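You operate a simulated robot arm through the tools that you are given. There is no shell and no other tool. Be economical: measure what you need, move in short steps, check, and stop when the job is done.

The job below is to be done with a simulated two-armed robot. You get a single attempt, and the scene is never put back.

Task
Fetch the white tray and set it on the top of the left front desk. Press the blue reset button of the speed box three times. Switch the power switch of the read-out box on. Pick up the white bottle with one hand, pass it to the other hand and put it on the top of the small drawer unit. The order is free. Set down upright: white bottle.

The check looks at the end state, three seconds after you hand in, the way a careful person would. Anything else that was tipped, shoved, dropped, spilled or broken makes it a failure.

Robot
Two 7-joint arms with three-finger grippers on one trunk, on a base that drives. Base frame: it is fixed to the floor where the robot stands at the start and does not move with it; the origin is under the middle of the robot, x ahead of it, y to its left, z up. Lengths are in m, angles in degrees, forces in N, time in s.
The left shoulder is at the start at [0.08, 0.126, 1.149], the right one opposite. With the tool pointing down near the work surface each hand reaches from about 0.1 to 0.42 m from the robot's upright axis, wherever it stands, measured 20 degrees to its own side. Places, roughly: blue reset button of the speed box [0.3, -0.9, 0.9]; power switch of the read-out box [0.6, -0.9, 1]; top of the left front desk [-1.4, 0.8, 0.7]; top of the small drawer unit (20x16 cm) [0.92, 2.22, 0.88]; white bottle [0.5, -2.25, 0.25]. Payload 2.94 kg a hand.
Tool frame (each hand has its own): the origin (TCP) lies between the finger pads and is the grasp point; the fingertips stand 0.03 m ahead of it; z points along the fingers, y is the line along which they close. The gripper opens to 0.128 m. The gripper's body begins 0.093 m behind the TCP.
Orientation is told as [roll, pitch, yaw] about the base's x, y, z axes, in that order, counted from this pose: with the fingers straight down and closing along the base's y, the tool's x points along the base's -x, its y along +y and its z along -z.

Tools
- The arms move only by the tool play_rows. It takes "left_steps", "right_steps" or both (then of equal length, played together; a hand with none holds still); each is a list of rows, each a list of 7 numbers: the shift along the base's x, y, z in m, then the turn, a rotation vector about the base's x, y, z in degrees, then the opening in per cent of the stroke, from 0 (shut) to 100 (fully open). In form: [[tx, ty, tz, wx, wy, wz, grip], ...]. A call has 1 to 8 rows; each row shifts and turns the commanded pose from where the row before left it. Each row takes 0.2 s and may step no farther than 0.05 m and 8.6 degrees from the row before; otherwise, or with a gripper value out of range, the whole call is refused. A pose out of reach is approached as far as the arm can. The call stops where the force on the tool passes 40 N (or 10 N more than at its start, if that is more) or the arm is blocked; 0.2 s more then pass. Each finger halts on what it meets, pressing with about 26 N; the grip force reading is that of the motor and also rises with nothing between the fingers. The clock runs only during rows and for 0.2 s after the last one: add rows that do not move to give the fingers time. It gives the time, the measured TCP pose, the force on the tool (base axes), the opening and the grip force at its end, in the units of the frame above (readings bear some noise), with the torque about the TCP (base axes, N m) and any sound that the robot's microphone picked up, and new pictures: "pictures" is both (left out), scene, wrist or none (wrist: the cameras of the hands that moved).
- Cameras (640 x 400 px; columns grow to the right, rows downward): "scene" is now at [0.1678, 0.0516, 1.278]; the picture's right is [0.65, -0.76, 0.00], its down [-0.63, -0.54, -0.56] and it looks along [0.42, 0.36, -0.83] (base axes); focal length 214 px, centre (320, 200). "left" rides on the left gripper at [0.069, 0.015, -0.12] in its tool frame; the picture's right is [-0.22, 0.98, 0.00], its down [-0.82, -0.18, -0.54] and it looks along [-0.53, -0.12, 0.84] (tool axes); focal length 251 px, centre (320, 200). "right" rides on the right gripper at [0.069, -0.015, -0.12] in its tool frame; the picture's right is [0.21, 0.98, 0.00], its down [-0.82, 0.18, -0.54] and it looks along [-0.53, 0.12, 0.84] (tool axes); focal length 251 px, centre (320, 200). There is no depth. A picture from a camera that has moved, and an enlarged one, comes with that camera's place and axes in the base frame and with its lens. The place of the scene camera against the robot may be out by one fixed shift of up to 0.012 m in any direction.
- raise_lower(by): slides the trunk up (or, below 0, down) by that many m; the arms and the scene camera ride with it, the base frame stays. It gives what a move gives, with no picture.
- drive_base(legs): drives the robot by 1 to 6 legs, each [ahead, left, turn to the left] in m, m and degrees, along the robot's own axes; the way and the turn of a leg run together, so that a leg with both is an arc; at most 1.5 m and 180 degrees a leg. The arms and the cameras ride along, it lands a little off, and it stops where it bumps. It gives what a move gives, and a new picture of the scene camera.
- head_to(pan, tilt): turns the head with the scene camera to pan (to the left, within 80 degrees either way) and tilt (down, from -29 to 69), counted from straight ahead of the robot. It gives what a move gives, and a new picture of the scene camera.
- close_up(camera, box): a new picture of the part [left, top, right, bottom] of that camera's present view, enlarged. The clock stands still meanwhile.
- close_job(): hands the job in; it is judged then, once.

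Work in short steps. Places have to be worked out from the pictures, the camera data and where the tool is seen: move nearer, look again, correct. Check each grasp and each placing, and mend what went wrong. You have 165 turns and 260 pictures in all, those below and enlarged ones among them. Open the grippers and draw the arms clear of the work before you hand the job in, unless the task says otherwise; then end with one line.

The tools are called after "Request:" as a command line: name --argument value ..., lists and objects as JSON in quotes. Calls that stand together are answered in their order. play_rows: Moves the arms, as the interface text tells. Its arguments: {"type":"object","properties":{"left_steps":{"type":"array","items":{"type":"array","items":{"type":"number"}}},"right_steps":{"type":"array","items":{"type":"array","items":{"type":"number"}}},"pictures":{"type":"string","enum":["both","scene","wrist","none"]}},"required":[]} The other tools are called the same way: raise_lower (by) slides the trunk up or down; drive_base (legs) drives the base; head_to (pan, tilt) turns the head that bears the scene camera; close_up (camera, box) takes an enlarged picture of a part of a camera's view; close_job () hands the job in.

At the start:

```text
time_s: 0.0
left_ee_pos: [0.5642, -0.007, 1.2346]
left_tcp_rot: [0.0, 0.1, 0.2]
left_force: [0.2, -0.4, -0.8]
left_torque: [0.01, 0.0, 0.02]
left_opening: 0.1279
left_finger_force: 0.0
right_ee_pos: [0.4451, -0.5074, 1.1551]
right_tcp_rot: [-0.1, 0.1, 0.0]
right_force: [0.1, -0.7, 0.0]
right_torque: [0.02, 0.0, -0.03]
right_opening: 0.1279
right_finger_force: 0.0
trunk travel left (down, up): [-0.366, 0.181]
robot x, y, heading: [0.0001, 0.0008, 0.2]
head pan, tilt: [40.3, 56.2]
```

scene: 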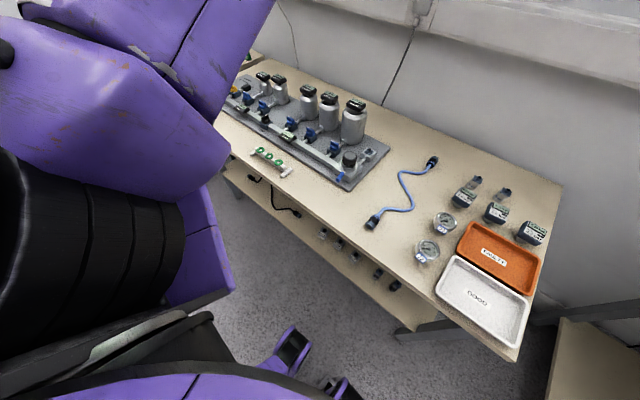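
right: 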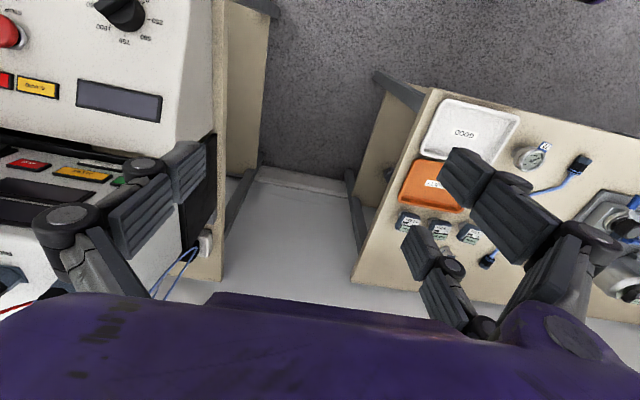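
left: 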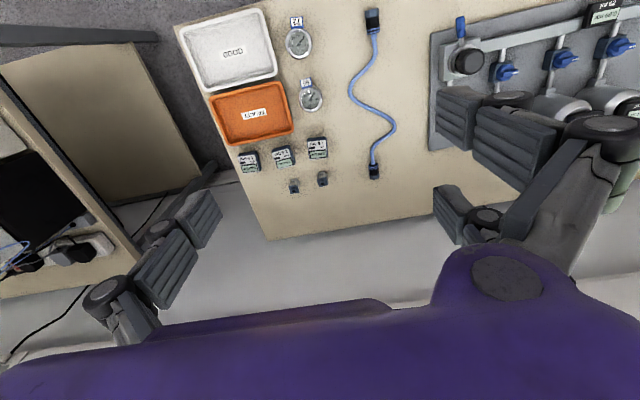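

The scene camera shows a bench ahead with a white and an orange tray. I look to the right for the boxes first.

Request:
head_to --pan -60 --tilt 30

Request:
head_to --pan 0 --tilt 35

Request:
head_to --pan 70 --tilt 25

```text
time_s: 1.8
left_ee_pos: [0.5639, -0.0061, 1.2347]
left_tcp_rot: [0.0, 0.0, 0.2]
left_force: [0.1, -0.2, 0.5]
left_torque: [-0.02, 0.01, 0.02]
left_opening: 0.128
left_finger_force: 0.1
right_ee_pos: [0.4461, -0.5087, 1.1545]
right_tcp_rot: [0.1, 0.0, -0.1]
right_force: [0.0, -0.2, 0.2]
right_torque: [0.03, 0.01, 0.0]
right_opening: 0.1279
right_finger_force: 0.0
trunk travel left (down, up): [-0.366, 0.181]
robot x, y, heading: [-0.0029, 0.0021, -0.0]
head pan, tilt: [-60.0, 30.0]
camera scene: at [0.1591, -0.0727, 1.3154], right [-0.87, -0.5, 0.0], down [-0.25, 0.43, -0.87], along [0.43, -0.75, -0.5], focal length 214 px, centre (320, 200)
```

scene: 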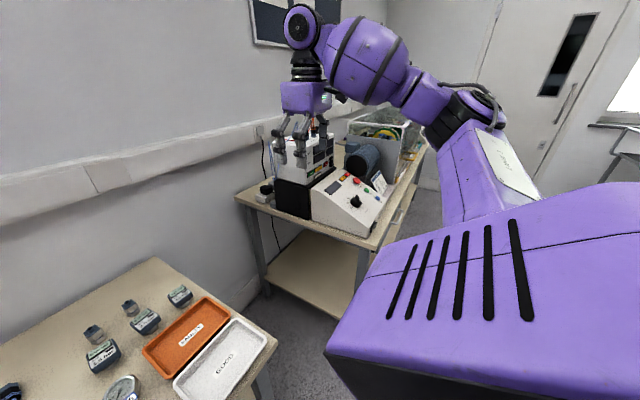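

```text
time_s: 3.1
left_ee_pos: [0.5639, -0.0061, 1.2344]
left_tcp_rot: [0.0, 0.1, 0.1]
left_force: [-0.6, -0.4, 1.1]
left_torque: [0.01, -0.02, 0.01]
left_opening: 0.1277
left_finger_force: 0.0
right_ee_pos: [0.4452, -0.5087, 1.1554]
right_tcp_rot: [0.1, 0.1, 0.0]
right_force: [-0.3, -0.9, 0.5]
right_torque: [-0.05, -0.01, -0.02]
right_opening: 0.128
right_finger_force: 0.0
trunk travel left (down, up): [-0.366, 0.181]
robot x, y, heading: [-0.0006, 0.0007, -0.0]
head pan, tilt: [0.0, 35.0]
camera scene: at [0.2018, 0.0056, 1.3077], right [0.0, -1.0, 0.0], down [-0.57, 0.0, -0.82], along [0.82, 0.0, -0.57], focal length 214 px, centre (320, 200)
```

scene: 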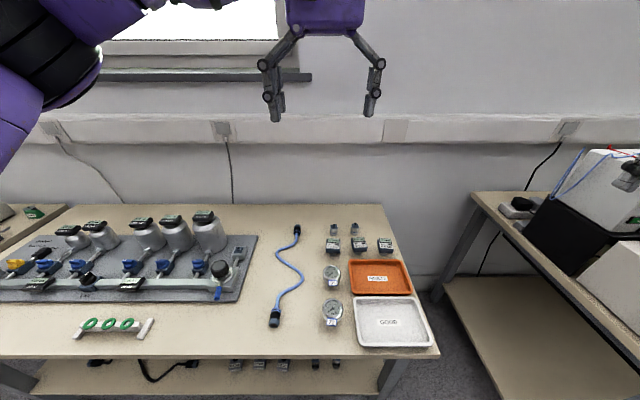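

```text
time_s: 4.5
left_ee_pos: [0.5644, -0.0059, 1.2354]
left_tcp_rot: [0.0, 0.0, 0.1]
left_force: [0.8, -0.1, -0.3]
left_torque: [-0.01, 0.0, 0.0]
left_opening: 0.128
left_finger_force: 0.1
right_ee_pos: [0.4461, -0.5074, 1.1544]
right_tcp_rot: [0.0, 0.0, 0.0]
right_force: [-0.5, 0.1, -0.1]
right_torque: [-0.02, 0.0, 0.0]
right_opening: 0.1279
right_finger_force: 0.0
trunk travel left (down, up): [-0.366, 0.181]
robot x, y, heading: [0.0026, -0.0009, -0.0]
head pan, tilt: [70.0, 25.0]
camera scene: at [0.1454, 0.0922, 1.3234], right [0.94, -0.34, 0.0], down [-0.14, -0.4, -0.91], along [0.31, 0.85, -0.42], focal length 214 px, centre (320, 200)
```

scene: 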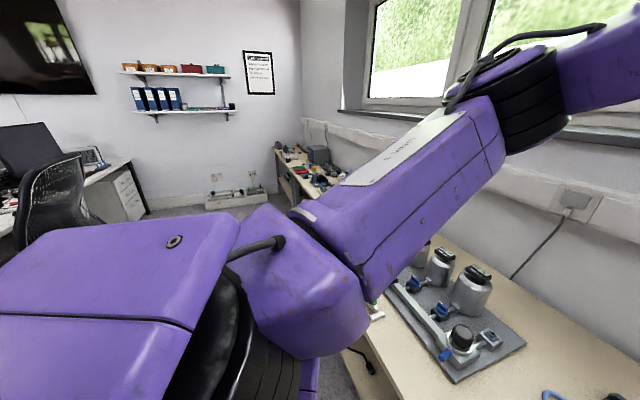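

Tray seen on the front bench. I look closer at the console on the right bench, using both scene head and the right wrist camera.

Request:
head_to --pan -75 --tilt 40

Request:
close_up --camera "right" --box '[0, 0, 320, 300]'

Request:
close_up --camera "scene" --box '[200, 60, 480, 260]'

```text
time_s: 6.8
left_ee_pos: [0.5633, -0.0051, 1.2349]
left_tcp_rot: [0.0, 0.0, 0.1]
left_force: [-0.5, -0.4, 0.2]
left_torque: [0.01, -0.01, 0.0]
left_opening: 0.1281
left_finger_force: 0.2
right_ee_pos: [0.4454, -0.5081, 1.1545]
right_tcp_rot: [0.0, 0.0, 0.0]
right_force: [-0.6, 0.3, -0.1]
right_torque: [0.03, 0.04, 0.0]
right_opening: 0.1281
right_finger_force: 0.0
trunk travel left (down, up): [-0.366, 0.181]
robot x, y, heading: [0.0012, 0.0008, 0.3]
head pan, tilt: [-75.0, 40.0]
camera scene: at [0.1358, -0.0764, 1.3001], right [-0.97, -0.26, 0.0], down [-0.17, 0.62, -0.77], along [0.2, -0.74, -0.64], focal length 214 px, centre (320, 200)
```

scene: 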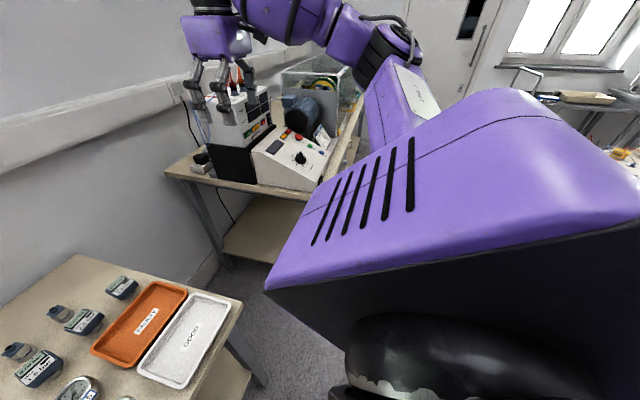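

```text
1.33 times, centred on (160, 150) of right
camera zoom: at [0.3772, -0.5233, 1.2739], right [-0.21, 0.98, 0.0], down [0.82, 0.18, 0.54], along [0.53, 0.12, -0.84], focal length 335 px, centre (533, 267)
```

zoom: 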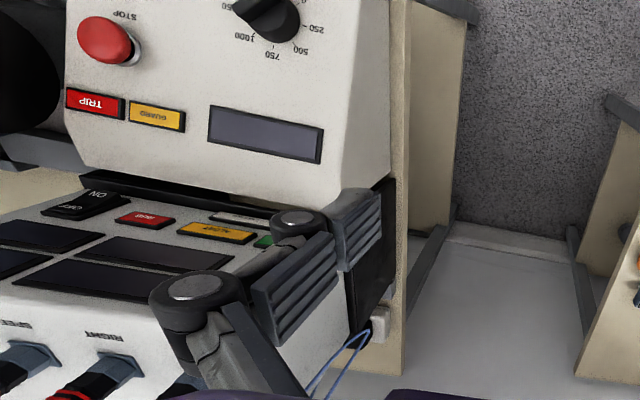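

```text
2.00 times, centred on (340, 160) of scene
camera zoom: at [0.1358, -0.0764, 1.3001], right [-0.97, -0.26, 0.0], down [-0.17, 0.62, -0.77], along [0.2, -0.74, -0.64], focal length 429 px, centre (280, 280)
```

zoom: 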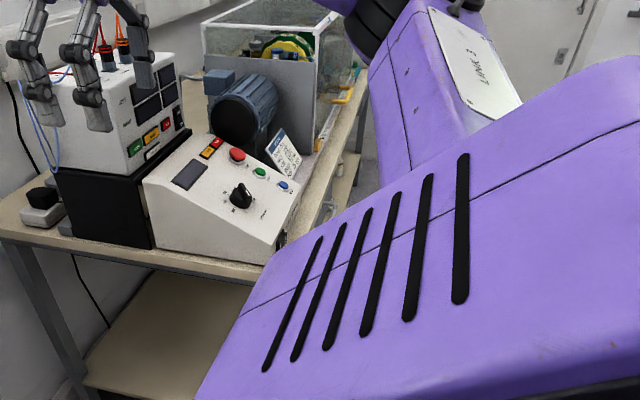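

The speed box slopes toward -x, so it is best approached facing +x from the bench's -x side. I back off before strafing right so the arms clear the boxes.

Request:
drive_base --legs '[[-0.45, 0, 0], [0, -0.75, 0]]'

Request:
head_to --pan -10 --tilt 35

```text
time_s: 16.1
left_ee_pos: [0.1102, -0.7622, 1.2351]
left_tcp_rot: [0.1, 0.0, 0.0]
left_force: [0.3, 0.2, 0.6]
left_torque: [0.0, 0.02, 0.03]
left_opening: 0.1281
left_finger_force: 0.0
right_ee_pos: [-0.0078, -1.2636, 1.1554]
right_tcp_rot: [0.1, 0.0, -0.1]
right_force: [0.2, -0.4, -0.2]
right_torque: [-0.03, 0.0, 0.03]
right_opening: 0.128
right_finger_force: 0.1
trunk travel left (down, up): [-0.366, 0.181]
robot x, y, heading: [-0.4519, -0.7548, -0.2]
head pan, tilt: [-75.0, 40.0]
camera scene: at [-0.3165, -0.8314, 1.3001], right [-0.97, -0.26, 0.0], down [-0.17, 0.62, -0.77], along [0.2, -0.74, -0.64], focal length 214 px, centre (320, 200)
```

scene: 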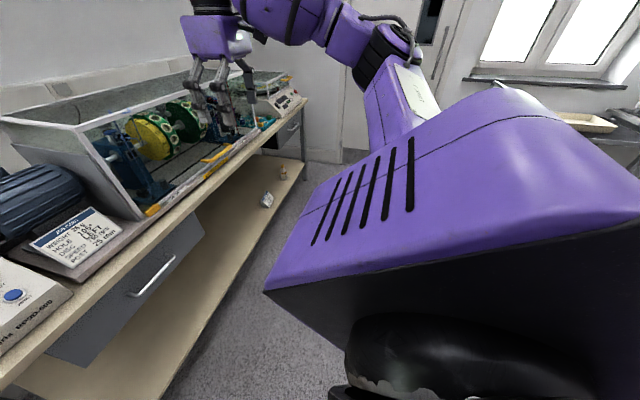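

```text
time_s: 17.5
left_ee_pos: [0.1117, -0.7614, 1.2346]
left_tcp_rot: [0.0, 0.0, 0.0]
left_force: [0.1, 0.7, -0.3]
left_torque: [0.05, 0.0, 0.04]
left_opening: 0.128
left_finger_force: 0.0
right_ee_pos: [-0.0072, -1.2637, 1.1551]
right_tcp_rot: [0.1, -0.1, -0.1]
right_force: [0.4, -0.6, -0.3]
right_torque: [0.02, -0.01, 0.04]
right_opening: 0.1281
right_finger_force: 0.2
trunk travel left (down, up): [-0.366, 0.181]
robot x, y, heading: [-0.4529, -0.7551, -0.0]
head pan, tilt: [-10.0, 35.0]
camera scene: at [-0.2517, -0.7648, 1.3076], right [-0.18, -0.98, 0.0], down [-0.56, 0.1, -0.82], along [0.81, -0.14, -0.57], focal length 214 px, centre (320, 200)
```

scene: 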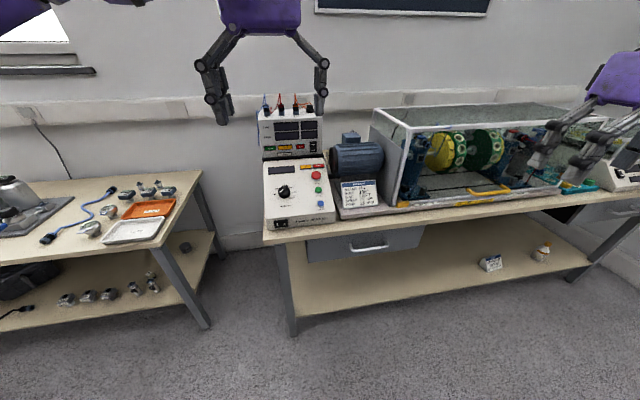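

The whole right bench is in view, with the bottle on its lower shelf. I zoom on the console.

Request:
close_up --camera "scene" --box '[240, 90, 400, 240]'

Request:
close_up --camera "scene" --box '[440, 160, 640, 300]'

```text
2.67 times, centred on (320, 165) of scene
camera zoom: at [-0.2517, -0.7648, 1.3076], right [-0.18, -0.98, 0.0], down [-0.56, 0.1, -0.82], along [0.81, -0.14, -0.57], focal length 572 px, centre (320, 293)
```

zoom: 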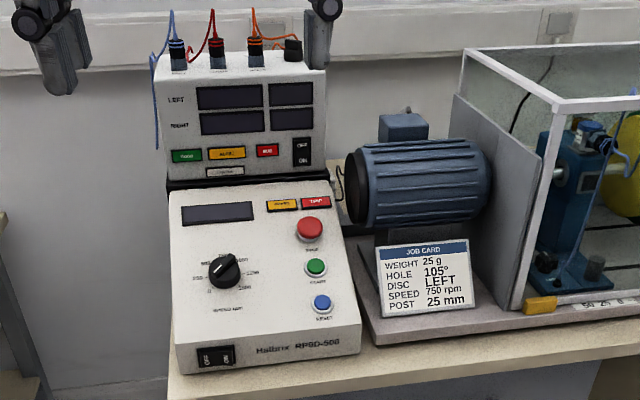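

```text
2.86 times, centred on (540, 230) of scene
camera zoom: at [-0.2517, -0.7648, 1.3076], right [-0.18, -0.98, 0.0], down [-0.56, 0.1, -0.82], along [0.81, -0.14, -0.57], focal length 613 px, centre (-309, 114)
```

zoom: 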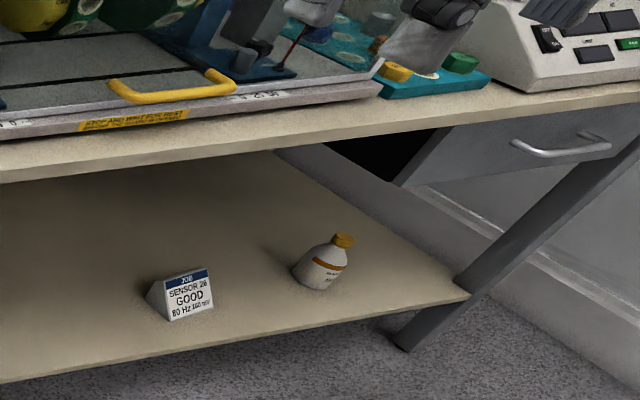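

Rocker on the read-out box: ON is the bottom half. I bring the right hand in front with shut fingers and move the left hand out of the way, still well back from the bench.

Request:
play_rows --left_steps '[[-0.025, 0.0375, 0, 0, 0, 0, 100], [-0.025, 0.0375, 0, 0, 0, 0, 100], [-0.025, 0.0375, 0, 0, 0, 0, 100], [-0.025, 0.0375, 0, 0, 0, 0, 100], [-0.025, 0.0375, 0, 0, 0, 0, 100], [-0.025, 0.0375, 0, 0, 0, 0, 100], [-0.025, 0.0375, 0, 0, 0, 0, 100], [-0.025, 0.0375, 0, 0, 0, 0, 100]]' --right_steps '[[-0.005, 0.04, 0, 0, 0, 0, 0], [-0.005, 0.04, 0, 0, 0, 0, 0], [-0.005, 0.04, 0, 0, 0, 0, 0], [-0.005, 0.04, 0, 0, 0, 0, 0], [-0.005, 0.04, 0, 0, 0, 0, 0], [-0.005, 0.04, 0, 0, 0, 0, 0], [-0.005, 0.04, 0, 0, 0, 0, 0], [-0.005, 0.04, 0, 0, 0, 0, 0]]' --pictures "scene"

```text
time_s: 19.3
left_ee_pos: [-0.0851, -0.4687, 1.225]
left_tcp_rot: [-0.2, -0.1, -0.1]
left_force: [-0.3, 0.2, 0.0]
left_torque: [-0.08, -0.02, 0.02]
left_opening: 0.1282
left_finger_force: 0.0
left hand out of reach, approached as far as the arm can: row 8
right_ee_pos: [-0.049, -0.9403, 1.1538]
right_tcp_rot: [0.0, -0.2, -0.1]
right_force: [0.2, 0.5, -0.3]
right_torque: [-0.02, -0.03, 0.02]
right_opening: 0.0
right_finger_force: 2.5
trunk travel left (down, up): [-0.366, 0.181]
robot x, y, heading: [-0.453, -0.7561, -0.1]
head pan, tilt: [-10.0, 35.0]
camera scene: at [-0.253, -0.762, 1.3079], right [-0.18, -0.98, 0.0], down [-0.56, 0.1, -0.82], along [0.81, -0.14, -0.57], focal length 214 px, centre (320, 200)
```

scene: 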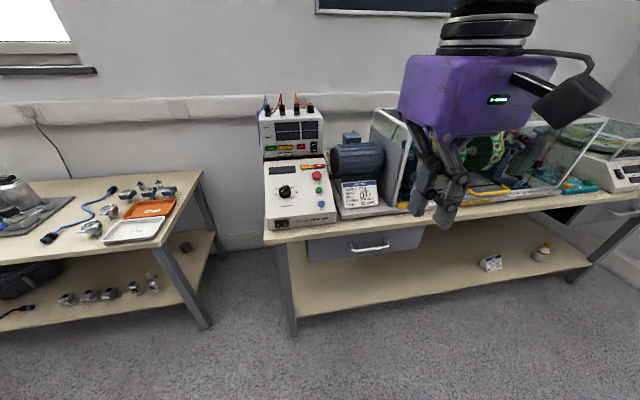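

Fingers shut, both arms held high. I drive ahead 0.3 m toward the console and look down.

Request:
drive_base --legs '[[0.28, -0.02, 0]]'

Request:
head_to --pan -20 --tilt 45

Request:
close_up --camera "right" --box '[0, 0, 640, 400]'

```text
time_s: 21.3
left_ee_pos: [0.1982, -0.4905, 1.2274]
left_tcp_rot: [-0.1, -0.1, -0.1]
left_force: [0.3, 0.2, 0.7]
left_torque: [0.01, -0.04, 0.02]
left_opening: 0.1279
left_finger_force: 0.1
right_ee_pos: [0.2357, -0.9626, 1.1531]
right_tcp_rot: [0.1, 0.1, 0.0]
right_force: [1.3, 0.9, 0.5]
right_torque: [0.03, 0.04, 0.0]
right_opening: 0.0
right_finger_force: 2.4
trunk travel left (down, up): [-0.366, 0.181]
robot x, y, heading: [-0.1716, -0.7746, -0.1]
head pan, tilt: [-10.0, 35.0]
camera scene: at [0.0301, -0.7846, 1.3077], right [-0.17, -0.98, 0.0], down [-0.56, 0.1, -0.82], along [0.81, -0.14, -0.57], focal length 214 px, centre (320, 200)
```

scene: 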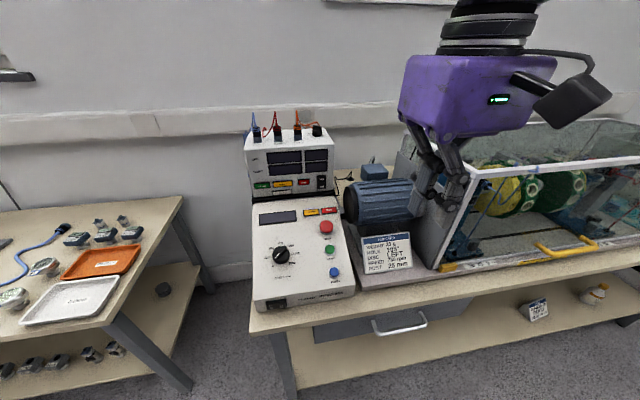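

```text
time_s: 22.0
left_ee_pos: [0.1976, -0.491, 1.2262]
left_tcp_rot: [-0.2, -0.1, 0.0]
left_force: [-0.3, 0.2, -0.1]
left_torque: [0.06, -0.03, -0.03]
left_opening: 0.1278
left_finger_force: 0.1
right_ee_pos: [0.2359, -0.9632, 1.153]
right_tcp_rot: [0.1, 0.0, 0.0]
right_force: [0.5, 0.2, -0.3]
right_torque: [-0.01, 0.02, -0.05]
right_opening: 0.0
right_finger_force: 2.9
trunk travel left (down, up): [-0.366, 0.181]
robot x, y, heading: [-0.1703, -0.7736, -0.0]
head pan, tilt: [-20.0, 45.0]
camera scene: at [0.0201, -0.7971, 1.2928], right [-0.34, -0.94, 0.0], down [-0.66, 0.24, -0.71], along [0.66, -0.24, -0.71], focal length 214 px, centre (320, 200)
```

scene: 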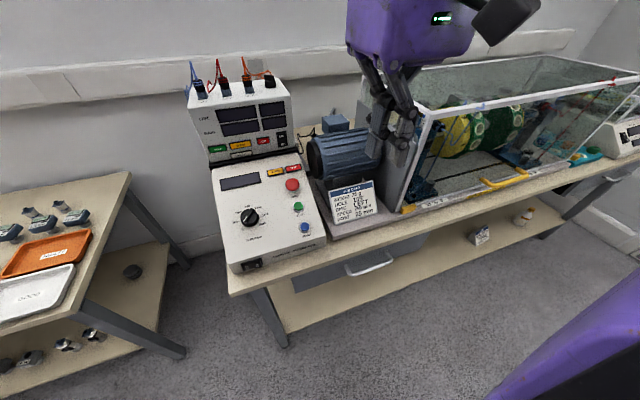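

```text
1.00 times, centred on (320, 200) of right (not enlarged: the box is as wide or as high as the picture)
camera zoom: at [0.1666, -0.9777, 1.272], right [-0.21, 0.98, 0.0], down [0.82, 0.18, 0.54], along [0.53, 0.12, -0.84], focal length 251 px, centre (320, 200)
```

zoom: 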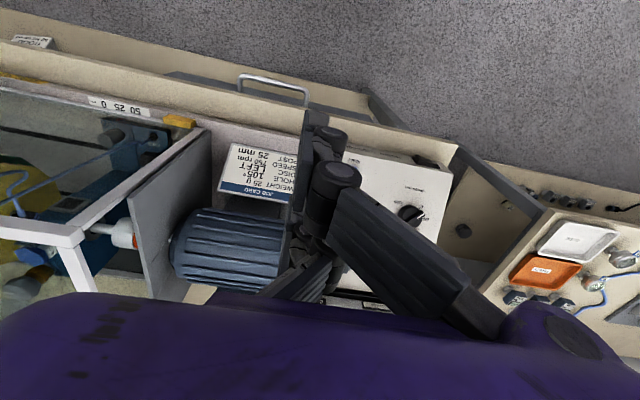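

Triangulated from three views, the blue button is near (0.343, -0.873, 0.867) on a face tilted about 28°. I drive 0.08 m closer and tilt the right tool to press along its normal.

Request:
drive_base --legs '[[0.08, 0.03, 0]]'

Request:
play_rows --right_steps '[[-0.012, 0.01, -0.01, 0, -7, 0, 0], [-0.012, 0.01, -0.01, 0, -7, 0, 0], [-0.012, 0.01, -0.01, 0, -7, 0, 0], [-0.012, 0.01, -0.01, 0, -7, 0, 0]]' --pictures "both"

```text
time_s: 23.1
left_ee_pos: [0.2781, -0.4618, 1.2262]
left_tcp_rot: [-0.1, -0.1, 0.0]
left_force: [0.3, 0.0, -0.1]
left_torque: [0.01, 0.02, 0.02]
left_opening: 0.128
left_finger_force: 0.0
right_ee_pos: [0.315, -0.9334, 1.1515]
right_tcp_rot: [0.1, -0.1, -0.1]
right_force: [0.0, -0.5, -0.2]
right_torque: [-0.01, 0.0, -0.01]
right_opening: 0.0002
right_finger_force: 3.2
trunk travel left (down, up): [-0.366, 0.181]
robot x, y, heading: [-0.0887, -0.7439, -0.1]
head pan, tilt: [-20.0, 45.0]
camera scene: at [0.1001, -0.7676, 1.2928], right [-0.34, -0.94, 0.0], down [-0.66, 0.24, -0.71], along [0.66, -0.24, -0.71], focal length 214 px, centre (320, 200)
```

scene: 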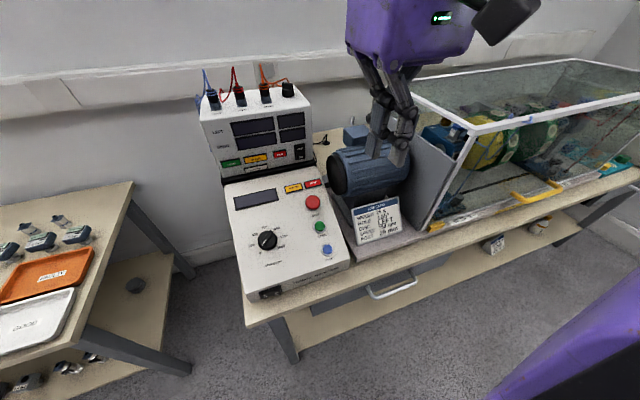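

```text
time_s: 24.1
left_ee_pos: [0.2806, -0.4621, 1.2265]
left_tcp_rot: [-0.1, 0.0, -0.2]
left_force: [-0.2, -0.2, -0.2]
left_torque: [0.0, 0.03, 0.01]
left_opening: 0.1278
left_finger_force: 0.0
right_ee_pos: [0.2897, -0.9, 1.1313]
right_tcp_rot: [-0.6, -26.3, 0.2]
right_force: [0.5, -0.5, 0.8]
right_torque: [-0.01, 0.03, 0.0]
right_opening: 0.0
right_finger_force: 3.4
right hand out of reach, approached as far as the arm can: row 4
trunk travel left (down, up): [-0.366, 0.181]
robot x, y, heading: [-0.0903, -0.7482, -0.1]
head pan, tilt: [-20.0, 45.0]
camera scene: at [0.1016, -0.7683, 1.2925], right [-0.34, -0.94, 0.0], down [-0.66, 0.24, -0.71], along [0.66, -0.24, -0.71], focal length 214 px, centre (320, 200)
camera right: at [0.1748, -0.9159, 1.2078], right [-0.19, 0.98, -0.1], down [0.5, 0.19, 0.85], along [0.85, 0.11, -0.52], focal length 251 px, centre (320, 200)
```

scene: 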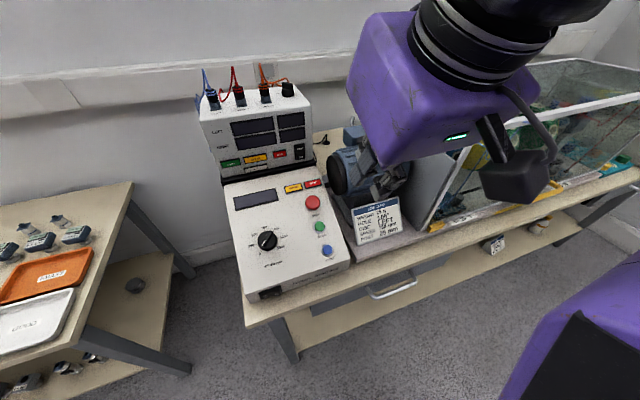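
right: 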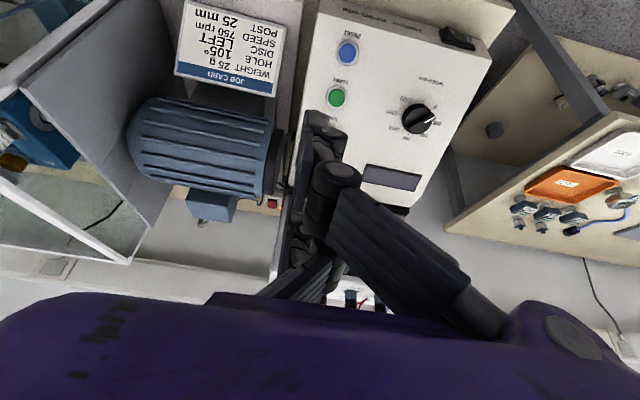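

Wrist view puts the button at about (0.35, -0.88, 0.868). I descend most of the way along the normal and recheck.

Request:
play_rows --right_steps '[[0.004, 0.004, -0.035, 0, 0, 0, 0], [0.004, 0.004, -0.035, 0, 0, 0, 0], [0.004, 0.004, -0.035, 0, 0, 0, 0], [0.004, 0.004, -0.035, 0, 0, 0, 0], [0.004, 0.004, -0.035, 0, 0, 0, 0]]' --pictures "both"

```text
time_s: 25.3
left_ee_pos: [0.2786, -0.4619, 1.227]
left_tcp_rot: [-0.2, 0.0, 0.1]
left_force: [0.9, 0.3, 0.4]
left_torque: [-0.02, 0.02, 0.04]
left_opening: 0.1282
left_finger_force: 0.1
right_ee_pos: [0.3614, -0.906, 1.0041]
right_tcp_rot: [0.1, -28.1, -0.2]
right_force: [0.3, 0.0, -0.5]
right_torque: [-0.03, -0.01, -0.01]
right_opening: 0.0
right_finger_force: 3.2
right hand out of reach, approached as far as the arm can: row 1, 2, 3, 4, 5
trunk travel left (down, up): [-0.366, 0.181]
robot x, y, heading: [-0.0913, -0.7454, -0.2]
head pan, tilt: [-20.0, 45.0]
camera scene: at [0.101, -0.7676, 1.2928], right [-0.34, -0.94, 0.0], down [-0.66, 0.24, -0.71], along [0.66, -0.24, -0.71], focal length 214 px, centre (320, 200)
camera right: at [0.2453, -0.9203, 1.0781], right [-0.19, 0.98, -0.1], down [0.47, 0.18, 0.86], along [0.86, 0.12, -0.5], focal length 251 px, centre (320, 200)
```

scene: 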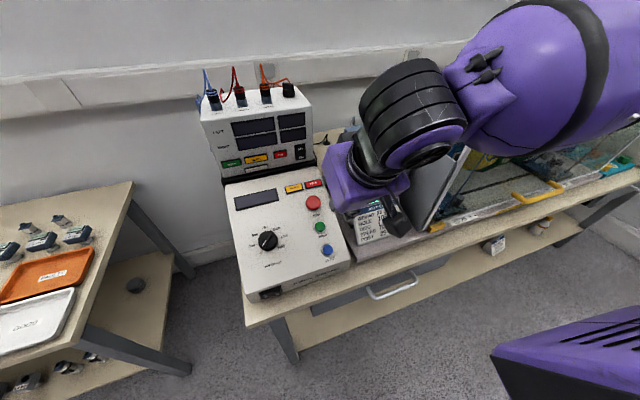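
right: 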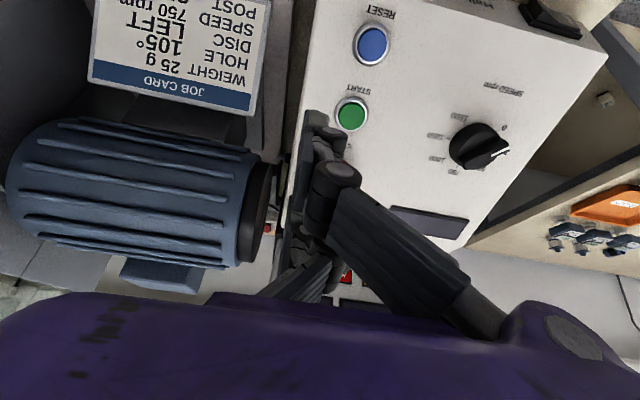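

The hand was pushed outward by joint limits (too near the body with this tilt), so I back the base slightly so the pose suits the arm.

Request:
drive_base --legs '[[-0.07, 0, 0]]'

Request:
play_rows --right_steps '[[0.0, 0.012, -0.005, 0, 0, 0, 0], [0.0, 0.012, -0.01, 0, 0, 0, 0]]' --pictures "wrist"

```text
time_s: 26.3
left_ee_pos: [0.2107, -0.4616, 1.2265]
left_tcp_rot: [-0.1, 0.0, 0.0]
left_force: [-0.9, -0.1, -0.3]
left_torque: [-0.01, -0.04, 0.0]
left_opening: 0.1276
left_finger_force: 0.1
right_ee_pos: [0.2921, -0.9041, 1.0061]
right_tcp_rot: [0.1, -28.0, -0.2]
right_force: [-1.6, 0.2, 1.2]
right_torque: [0.02, 0.0, -0.01]
right_opening: 0.0001
right_finger_force: 3.1
trunk travel left (down, up): [-0.366, 0.181]
robot x, y, heading: [-0.1579, -0.7469, -0.1]
head pan, tilt: [-20.0, 45.0]
camera scene: at [0.0319, -0.7674, 1.2929], right [-0.34, -0.94, 0.0], down [-0.66, 0.24, -0.71], along [0.66, -0.24, -0.71], focal length 214 px, centre (320, 200)
```

scene: 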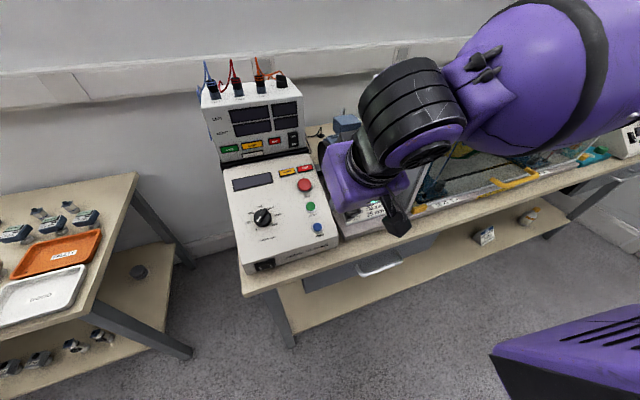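

```text
time_s: 26.9
left_ee_pos: [0.2098, -0.4615, 1.2274]
left_tcp_rot: [-0.1, -0.1, 0.0]
left_force: [0.8, 0.7, 0.9]
left_torque: [-0.02, 0.02, -0.04]
left_opening: 0.1278
left_finger_force: 0.1
right_ee_pos: [0.2924, -0.8806, 0.9904]
right_tcp_rot: [0.0, -28.0, -0.2]
right_force: [0.4, 0.6, -0.1]
right_torque: [-0.03, 0.02, 0.01]
right_opening: 0.0001
right_finger_force: 2.9
trunk travel left (down, up): [-0.366, 0.181]
robot x, y, heading: [-0.1571, -0.7467, 0.1]
head pan, tilt: [-20.0, 45.0]
camera right: at [0.1761, -0.8951, 1.0641], right [-0.19, 0.98, -0.1], down [0.47, 0.18, 0.86], along [0.86, 0.11, -0.5], focal length 251 px, centre (320, 200)
```

right: 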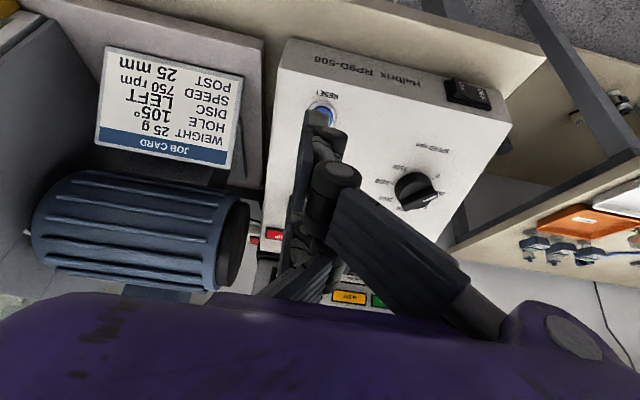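

Now the pose is reachable. Before pressing I check the real fingertip position from the scene camera.

Request:
head_to --pan -25 --tilt 50

Request:
close_up --camera "scene" --box '[220, 120, 420, 260]'

Request:
close_up --camera "right" --box '[240, 60, 440, 200]'

```text
time_s: 27.5
left_ee_pos: [0.2116, -0.4616, 1.227]
left_tcp_rot: [-0.1, -0.1, 0.0]
left_force: [-1.0, -0.4, 0.4]
left_torque: [-0.01, 0.01, 0.01]
left_opening: 0.1279
left_finger_force: 0.0
right_ee_pos: [0.2928, -0.8808, 0.9912]
right_tcp_rot: [-0.1, -28.0, -0.1]
right_force: [-0.9, -1.2, 0.2]
right_torque: [-0.01, -0.04, -0.01]
right_opening: 0.0003
right_finger_force: 2.9
trunk travel left (down, up): [-0.366, 0.181]
robot x, y, heading: [-0.16, -0.7465, -0.2]
head pan, tilt: [-25.0, 50.0]
camera scene: at [0.0257, -0.7723, 1.2859], right [-0.42, -0.91, 0.0], down [-0.69, 0.32, -0.64], along [0.58, -0.27, -0.77], focal length 214 px, centre (320, 200)
```

scene: 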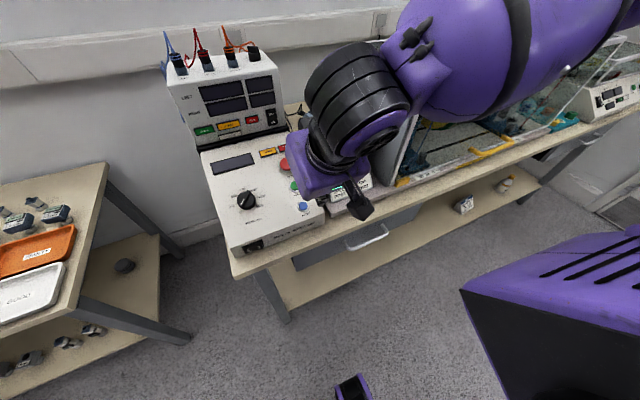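

```text
2.86 times, centred on (320, 190) of scene
camera zoom: at [0.0257, -0.7723, 1.2859], right [-0.42, -0.91, 0.0], down [-0.69, 0.32, -0.64], along [0.58, -0.27, -0.77], focal length 613 px, centre (320, 229)
```

zoom: 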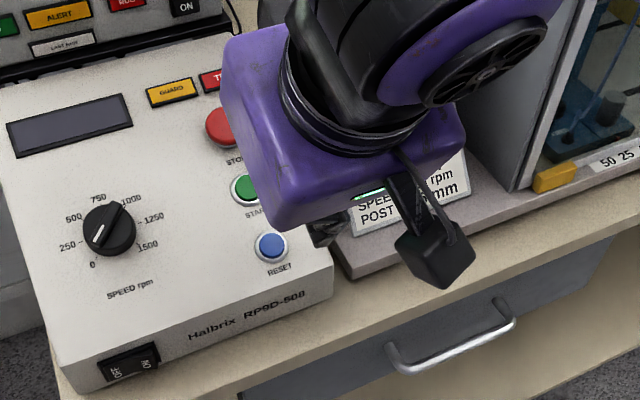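

```text
2.86 times, centred on (340, 130) of right
camera zoom: at [0.1766, -0.8957, 1.0641], right [-0.19, 0.98, -0.1], down [0.47, 0.18, 0.86], along [0.86, 0.12, -0.5], focal length 718 px, centre (263, 400)
```

zoom: 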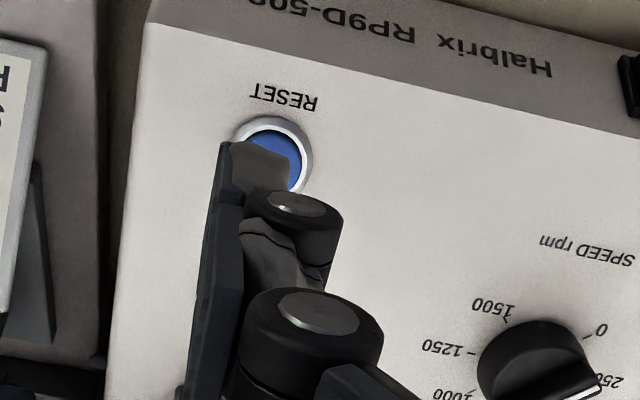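

The fingertip lines up with the button in the wrist view. I nudge downslope by 8 mm and advance 0.04 m along the tool axis, watching force and sound.

Request:
play_rows --right_steps '[[-0.008, 0.001, 0, 0, 0, 0, 0], [0.0094, 0, -0.0177, 0, 0, 0, 0], [0.0094, 0, -0.0177, 0, 0, 0, 0]]' --pictures "wrist"

Request:
close_up --camera "scene" --box '[220, 120, 420, 260]'

```text
time_s: 28.3
left_ee_pos: [0.2108, -0.4619, 1.2278]
left_tcp_rot: [0.0, -0.1, 0.0]
left_force: [0.1, -0.4, 0.2]
left_torque: [-0.02, -0.01, -0.02]
left_opening: 0.1282
left_finger_force: 0.1
right_ee_pos: [0.3113, -0.8821, 0.9556]
right_tcp_rot: [0.0, -27.9, -0.1]
right_force: [0.3, 0.4, -0.4]
right_torque: [-0.02, 0.01, 0.01]
right_opening: 0.0
right_finger_force: 2.9
right hand out of reach, approached as far as the arm can: row 1
trunk travel left (down, up): [-0.366, 0.181]
robot x, y, heading: [-0.1584, -0.7454, -0.3]
head pan, tilt: [-25.0, 50.0]
camera right: at [0.1958, -0.8961, 1.0286], right [-0.19, 0.98, -0.1], down [0.47, 0.18, 0.86], along [0.86, 0.12, -0.5], focal length 251 px, centre (320, 200)
```

right: 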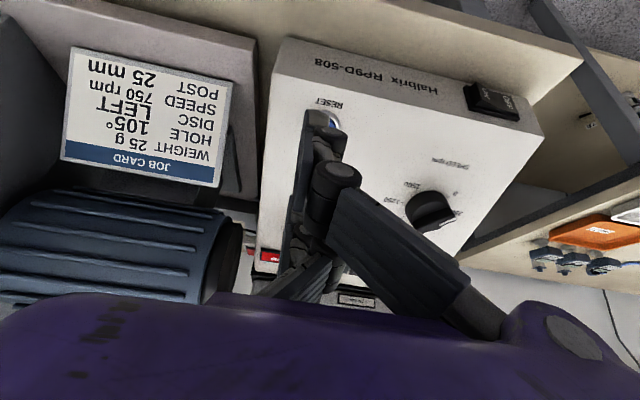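

```text
2.86 times, centred on (320, 190) of scene
camera zoom: at [0.0253, -0.7757, 1.2874], right [-0.47, -0.88, 0.0], down [-0.67, 0.35, -0.66], along [0.58, -0.31, -0.75], focal length 613 px, centre (320, 229)
```

zoom: 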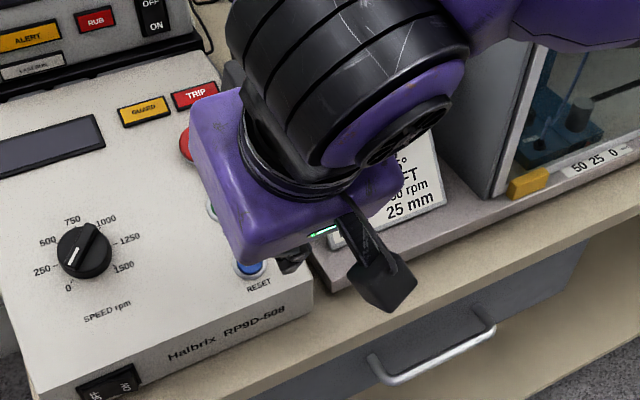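

I look closely at the fingertip geometry to know which part would touch.

Request:
close_up --camera "right" --box '[240, 80, 440, 220]'

Request:
close_up --camera "left" --box '[0, 0, 640, 400]'

```text
2.86 times, centred on (340, 150) of right
camera zoom: at [0.1958, -0.8961, 1.0286], right [-0.19, 0.98, -0.1], down [0.47, 0.18, 0.86], along [0.86, 0.12, -0.5], focal length 718 px, centre (263, 343)
```

zoom: 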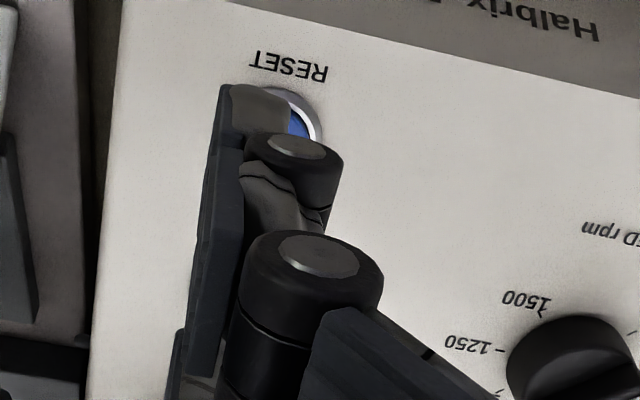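

```text
1.00 times, centred on (320, 200) of left (not enlarged: the box is as wide or as high as the picture)
camera zoom: at [0.1415, -0.4467, 1.3475], right [0.21, 0.98, 0.0], down [0.82, -0.18, 0.54], along [0.53, -0.12, -0.84], focal length 251 px, centre (320, 200)
```

zoom: 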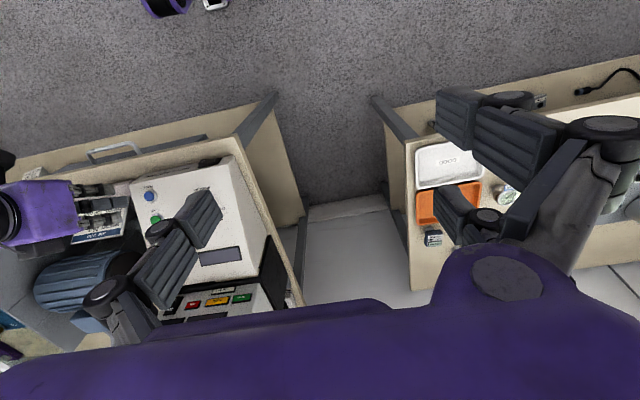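

The visible fingers don't match the nominal TCP, so I calibrate: back off along the tool axis, tool down again, and view the hand from the scene camera.

Request:
play_rows --right_steps '[[-0.02, 0, 0.04, 0, 0, 0, 0], [-0.02, 0, 0.04, 0, 7, 0, 0], [-0.01, 0.01, 0.04, 0, 7, 0, 0], [0, 0.02, 0.03, 0, 7, 0, 0], [0, 0.03, 0.03, 0, 7, 0, 0], [0, 0.03, 0.0, 0, 0, 0, 0]]' --pictures "both"

Request:
head_to --pan -25 --tilt 25

```text
time_s: 29.7
left_ee_pos: [0.2131, -0.4629, 1.226]
left_tcp_rot: [0.1, 0.0, 0.0]
left_force: [0.1, -0.5, -0.1]
left_torque: [0.0, 0.05, 0.01]
left_opening: 0.1281
left_finger_force: 0.2
right_ee_pos: [0.2633, -0.8038, 1.1346]
right_tcp_rot: [0.2, 0.4, -0.3]
right_force: [-0.5, -0.1, 0.6]
right_torque: [0.0, 0.06, 0.01]
right_opening: 0.0
right_finger_force: 3.3
right hand out of reach, approached as far as the arm can: row 6
trunk travel left (down, up): [-0.366, 0.181]
robot x, y, heading: [-0.1548, -0.7426, -0.3]
head pan, tilt: [-25.0, 50.0]
camera scene: at [0.0226, -0.7836, 1.286], right [-0.56, -0.83, 0.0], down [-0.63, 0.42, -0.65], along [0.54, -0.36, -0.76], focal length 214 px, centre (320, 200)
camera right: at [0.1961, -0.8186, 1.2529], right [-0.21, 0.98, 0.0], down [0.82, 0.17, 0.54], along [0.53, 0.12, -0.84], focal length 251 px, centre (320, 200)
```

scene: 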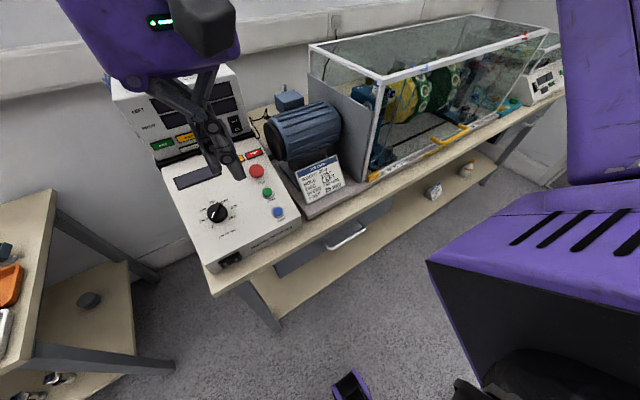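
right: 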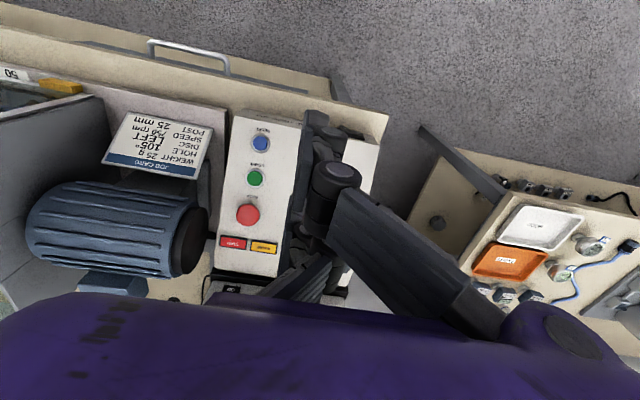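

```text
time_s: 30.6
left_ee_pos: [0.2104, -0.4628, 1.2276]
left_tcp_rot: [0.0, -0.1, 0.1]
left_force: [0.1, -0.4, 0.2]
left_torque: [-0.01, 0.01, 0.01]
left_opening: 0.1279
left_finger_force: 0.0
right_ee_pos: [0.2624, -0.8022, 1.1346]
right_tcp_rot: [0.0, -0.1, -0.2]
right_force: [-0.8, 0.5, -0.3]
right_torque: [0.05, -0.02, 0.0]
right_opening: 0.0
right_finger_force: 3.0
trunk travel left (down, up): [-0.366, 0.181]
robot x, y, heading: [-0.1562, -0.7457, -0.2]
head pan, tilt: [-25.0, 25.0]
camera scene: at [0.0395, -0.7786, 1.3233], right [-0.42, -0.91, 0.0], down [-0.38, 0.18, -0.91], along [0.82, -0.38, -0.42], focal length 214 px, centre (320, 200)
```

scene: 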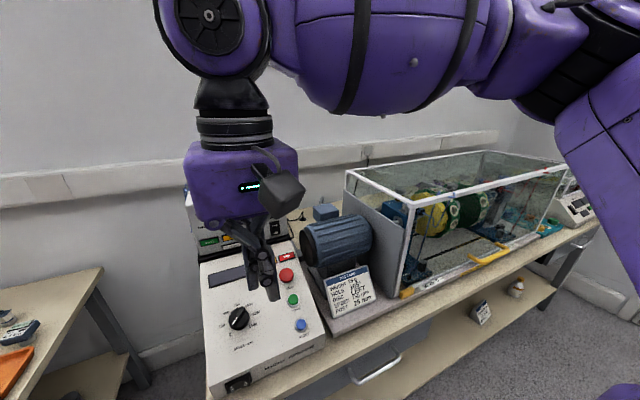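

Request:
close_up --camera "scene" --box '[190, 190, 340, 310]'

```text
3.33 times, centred on (265, 250) of scene
camera zoom: at [0.0395, -0.7786, 1.3233], right [-0.42, -0.91, 0.0], down [-0.38, 0.18, -0.91], along [0.82, -0.38, -0.42], focal length 715 px, centre (503, 33)
```

zoom: 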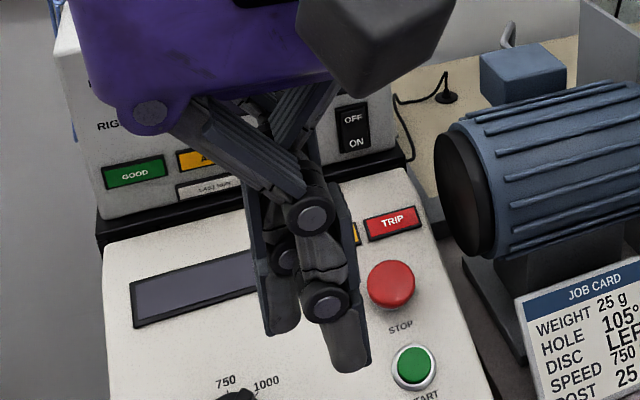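

Calibration: the pads are about at the nominal TCP, so I trust it; button estimate from wrist views is (0.352, -0.880, 0.864). I back the base 4 cm for joint margin and re-tilt above the button.

Request:
drive_base --legs '[[-0.04, -0.02, 0]]'

Request:
play_rows --right_steps '[[0.012, -0.01, -0.02, 0, -7, 0, 0], [0.012, -0.01, -0.03, 0, -7, 0, 0], [0.012, -0.01, -0.03, 0, -7, 0, 0], [0.012, -0.01, -0.03, 0, -7, 0, 0], [0.01, -0.01, -0.02, 0, 0, 0, 0], [0.01, -0.005, -0.01, 0, 0, 0, 0]]' --pictures "wrist"

```text
time_s: 31.5
left_ee_pos: [0.172, -0.4819, 1.2264]
left_tcp_rot: [-0.1, 0.0, 0.0]
left_force: [0.2, -0.2, 0.2]
left_torque: [0.01, 0.02, 0.0]
left_opening: 0.1278
left_finger_force: 0.1
right_ee_pos: [0.2229, -0.8207, 1.1346]
right_tcp_rot: [0.2, 0.0, -0.3]
right_force: [-0.3, -0.4, 0.2]
right_torque: [0.01, 0.0, 0.01]
right_opening: 0.0
right_finger_force: 3.1
trunk travel left (down, up): [-0.366, 0.181]
robot x, y, heading: [-0.1968, -0.765, -0.3]
head pan, tilt: [-25.0, 25.0]
camera scene: at [0.0011, -0.7975, 1.3232], right [-0.42, -0.91, 0.0], down [-0.38, 0.18, -0.91], along [0.82, -0.38, -0.42], focal length 214 px, centre (320, 200)
```

scene: 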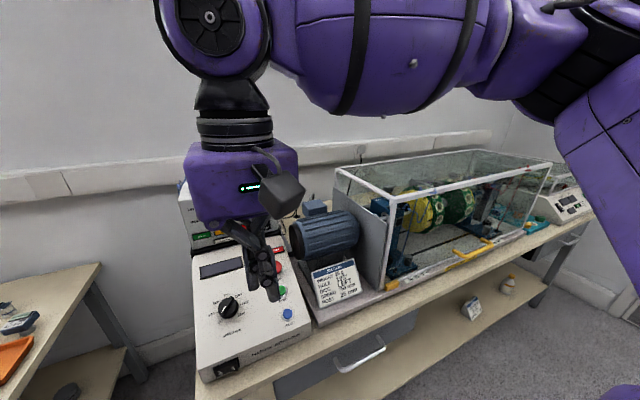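

```text
time_s: 32.9
left_ee_pos: [0.1715, -0.4805, 1.226]
left_tcp_rot: [-0.1, -0.1, 0.1]
left_force: [-0.1, 0.3, 0.5]
left_torque: [-0.02, -0.02, 0.0]
left_opening: 0.1281
left_finger_force: 0.1
right_ee_pos: [0.2919, -0.8758, 0.9947]
right_tcp_rot: [0.3, -28.1, -0.2]
right_force: [-0.5, -0.9, 0.0]
right_torque: [-0.01, 0.01, 0.01]
right_opening: 0.0
right_finger_force: 2.8
trunk travel left (down, up): [-0.366, 0.181]
robot x, y, heading: [-0.2023, -0.7664, -0.4]
head pan, tilt: [-25.0, 25.0]
camera right: at [0.1748, -0.8902, 1.0672], right [-0.19, 0.98, -0.1], down [0.47, 0.17, 0.86], along [0.86, 0.12, -0.49], focal length 251 px, centre (320, 200)
```

right: 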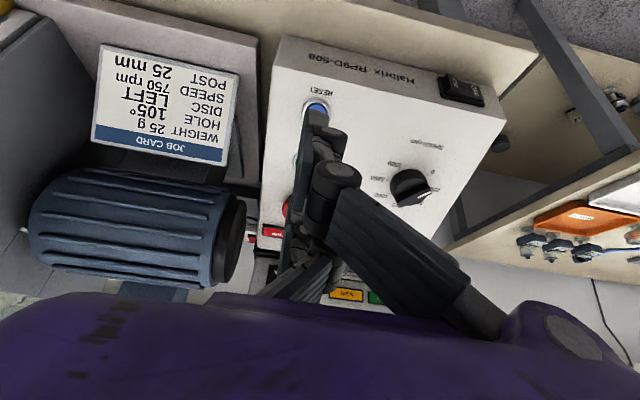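

Reachable now. I align to the button's normal line and advance to about 3-4 cm tip clearance.

Request:
play_rows --right_steps '[[-0.009, -0.004, 0, 0, 0, 0, 0], [0.0094, 0, -0.0177, 0, 0, 0, 0], [0.0094, 0, -0.0177, 0, 0, 0, 0], [0.0094, 0, -0.0177, 0, 0, 0, 0], [0.0094, 0, -0.0177, 0, 0, 0, 0]]' --pictures "none"

Request:
close_up --camera "right" --box '[240, 60, 440, 200]'

Request:
close_up --camera "scene" --box '[200, 200, 400, 340]'

```text
time_s: 34.1
left_ee_pos: [0.1723, -0.4814, 1.2264]
left_tcp_rot: [-0.2, 0.0, 0.0]
left_force: [-0.6, -0.4, 0.3]
left_torque: [0.03, 0.01, -0.01]
left_opening: 0.1282
left_finger_force: 0.1
right_ee_pos: [0.3185, -0.8792, 0.9243]
right_tcp_rot: [0.3, -28.0, -0.3]
right_force: [0.1, -0.5, -1.1]
right_torque: [0.01, -0.01, -0.02]
right_opening: 0.0
right_finger_force: 3.6
trunk travel left (down, up): [-0.366, 0.181]
robot x, y, heading: [-0.199, -0.7645, -0.0]
head pan, tilt: [-25.0, 25.0]
```

```text
2.86 times, centred on (340, 130) of right
camera zoom: at [0.2023, -0.8958, 0.9964], right [-0.19, 0.98, -0.1], down [0.47, 0.17, 0.86], along [0.86, 0.12, -0.49], focal length 718 px, centre (263, 400)
```

zoom: 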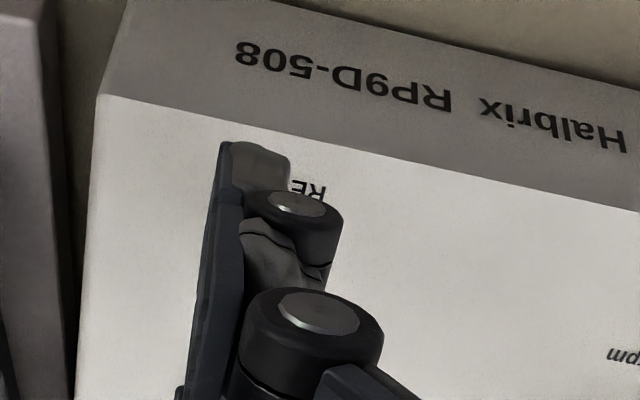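

```text
2.86 times, centred on (300, 270) of scene
camera zoom: at [0.001, -0.7982, 1.3233], right [-0.42, -0.91, 0.0], down [-0.38, 0.18, -0.91], along [0.82, -0.38, -0.42], focal length 613 px, centre (377, 0)
```

zoom: 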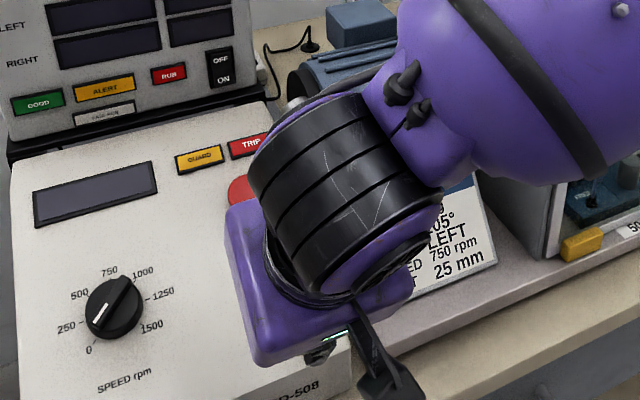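

The near finger pad lies over the RESET label, so the TCP is over the button as intended. I advance in small steps watching force and sound.

Request:
play_rows --right_steps '[[0.0038, 0.003, -0.0071, 0, 0, 0, 0], [0.0038, 0, -0.0071, 0, 0, 0, 0], [0.0028, 0, -0.0053, 0, 0, 0, 0]]' --pictures "wrist"

```text
time_s: 34.9
left_ee_pos: [0.1728, -0.481, 1.2272]
left_tcp_rot: [0.0, -0.1, -0.1]
left_force: [-0.1, 0.0, 0.8]
left_torque: [-0.01, 0.01, 0.03]
left_opening: 0.1278
left_finger_force: 0.0
right_ee_pos: [0.3295, -0.876, 0.9051]
right_tcp_rot: [0.3, -28.1, -0.3]
right_force: [-0.4, 0.1, -0.3]
right_torque: [0.03, 0.01, -0.01]
right_opening: 0.0002
right_finger_force: 3.0
trunk travel left (down, up): [-0.366, 0.181]
robot x, y, heading: [-0.1998, -0.7625, -0.2]
head pan, tilt: [-25.0, 25.0]
camera right: at [0.2128, -0.8921, 0.9778], right [-0.19, 0.98, -0.1], down [0.47, 0.17, 0.86], along [0.86, 0.12, -0.49], focal length 251 px, centre (320, 200)
```

right: 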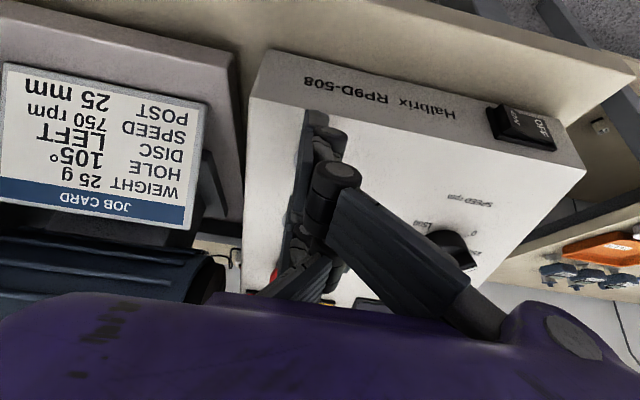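

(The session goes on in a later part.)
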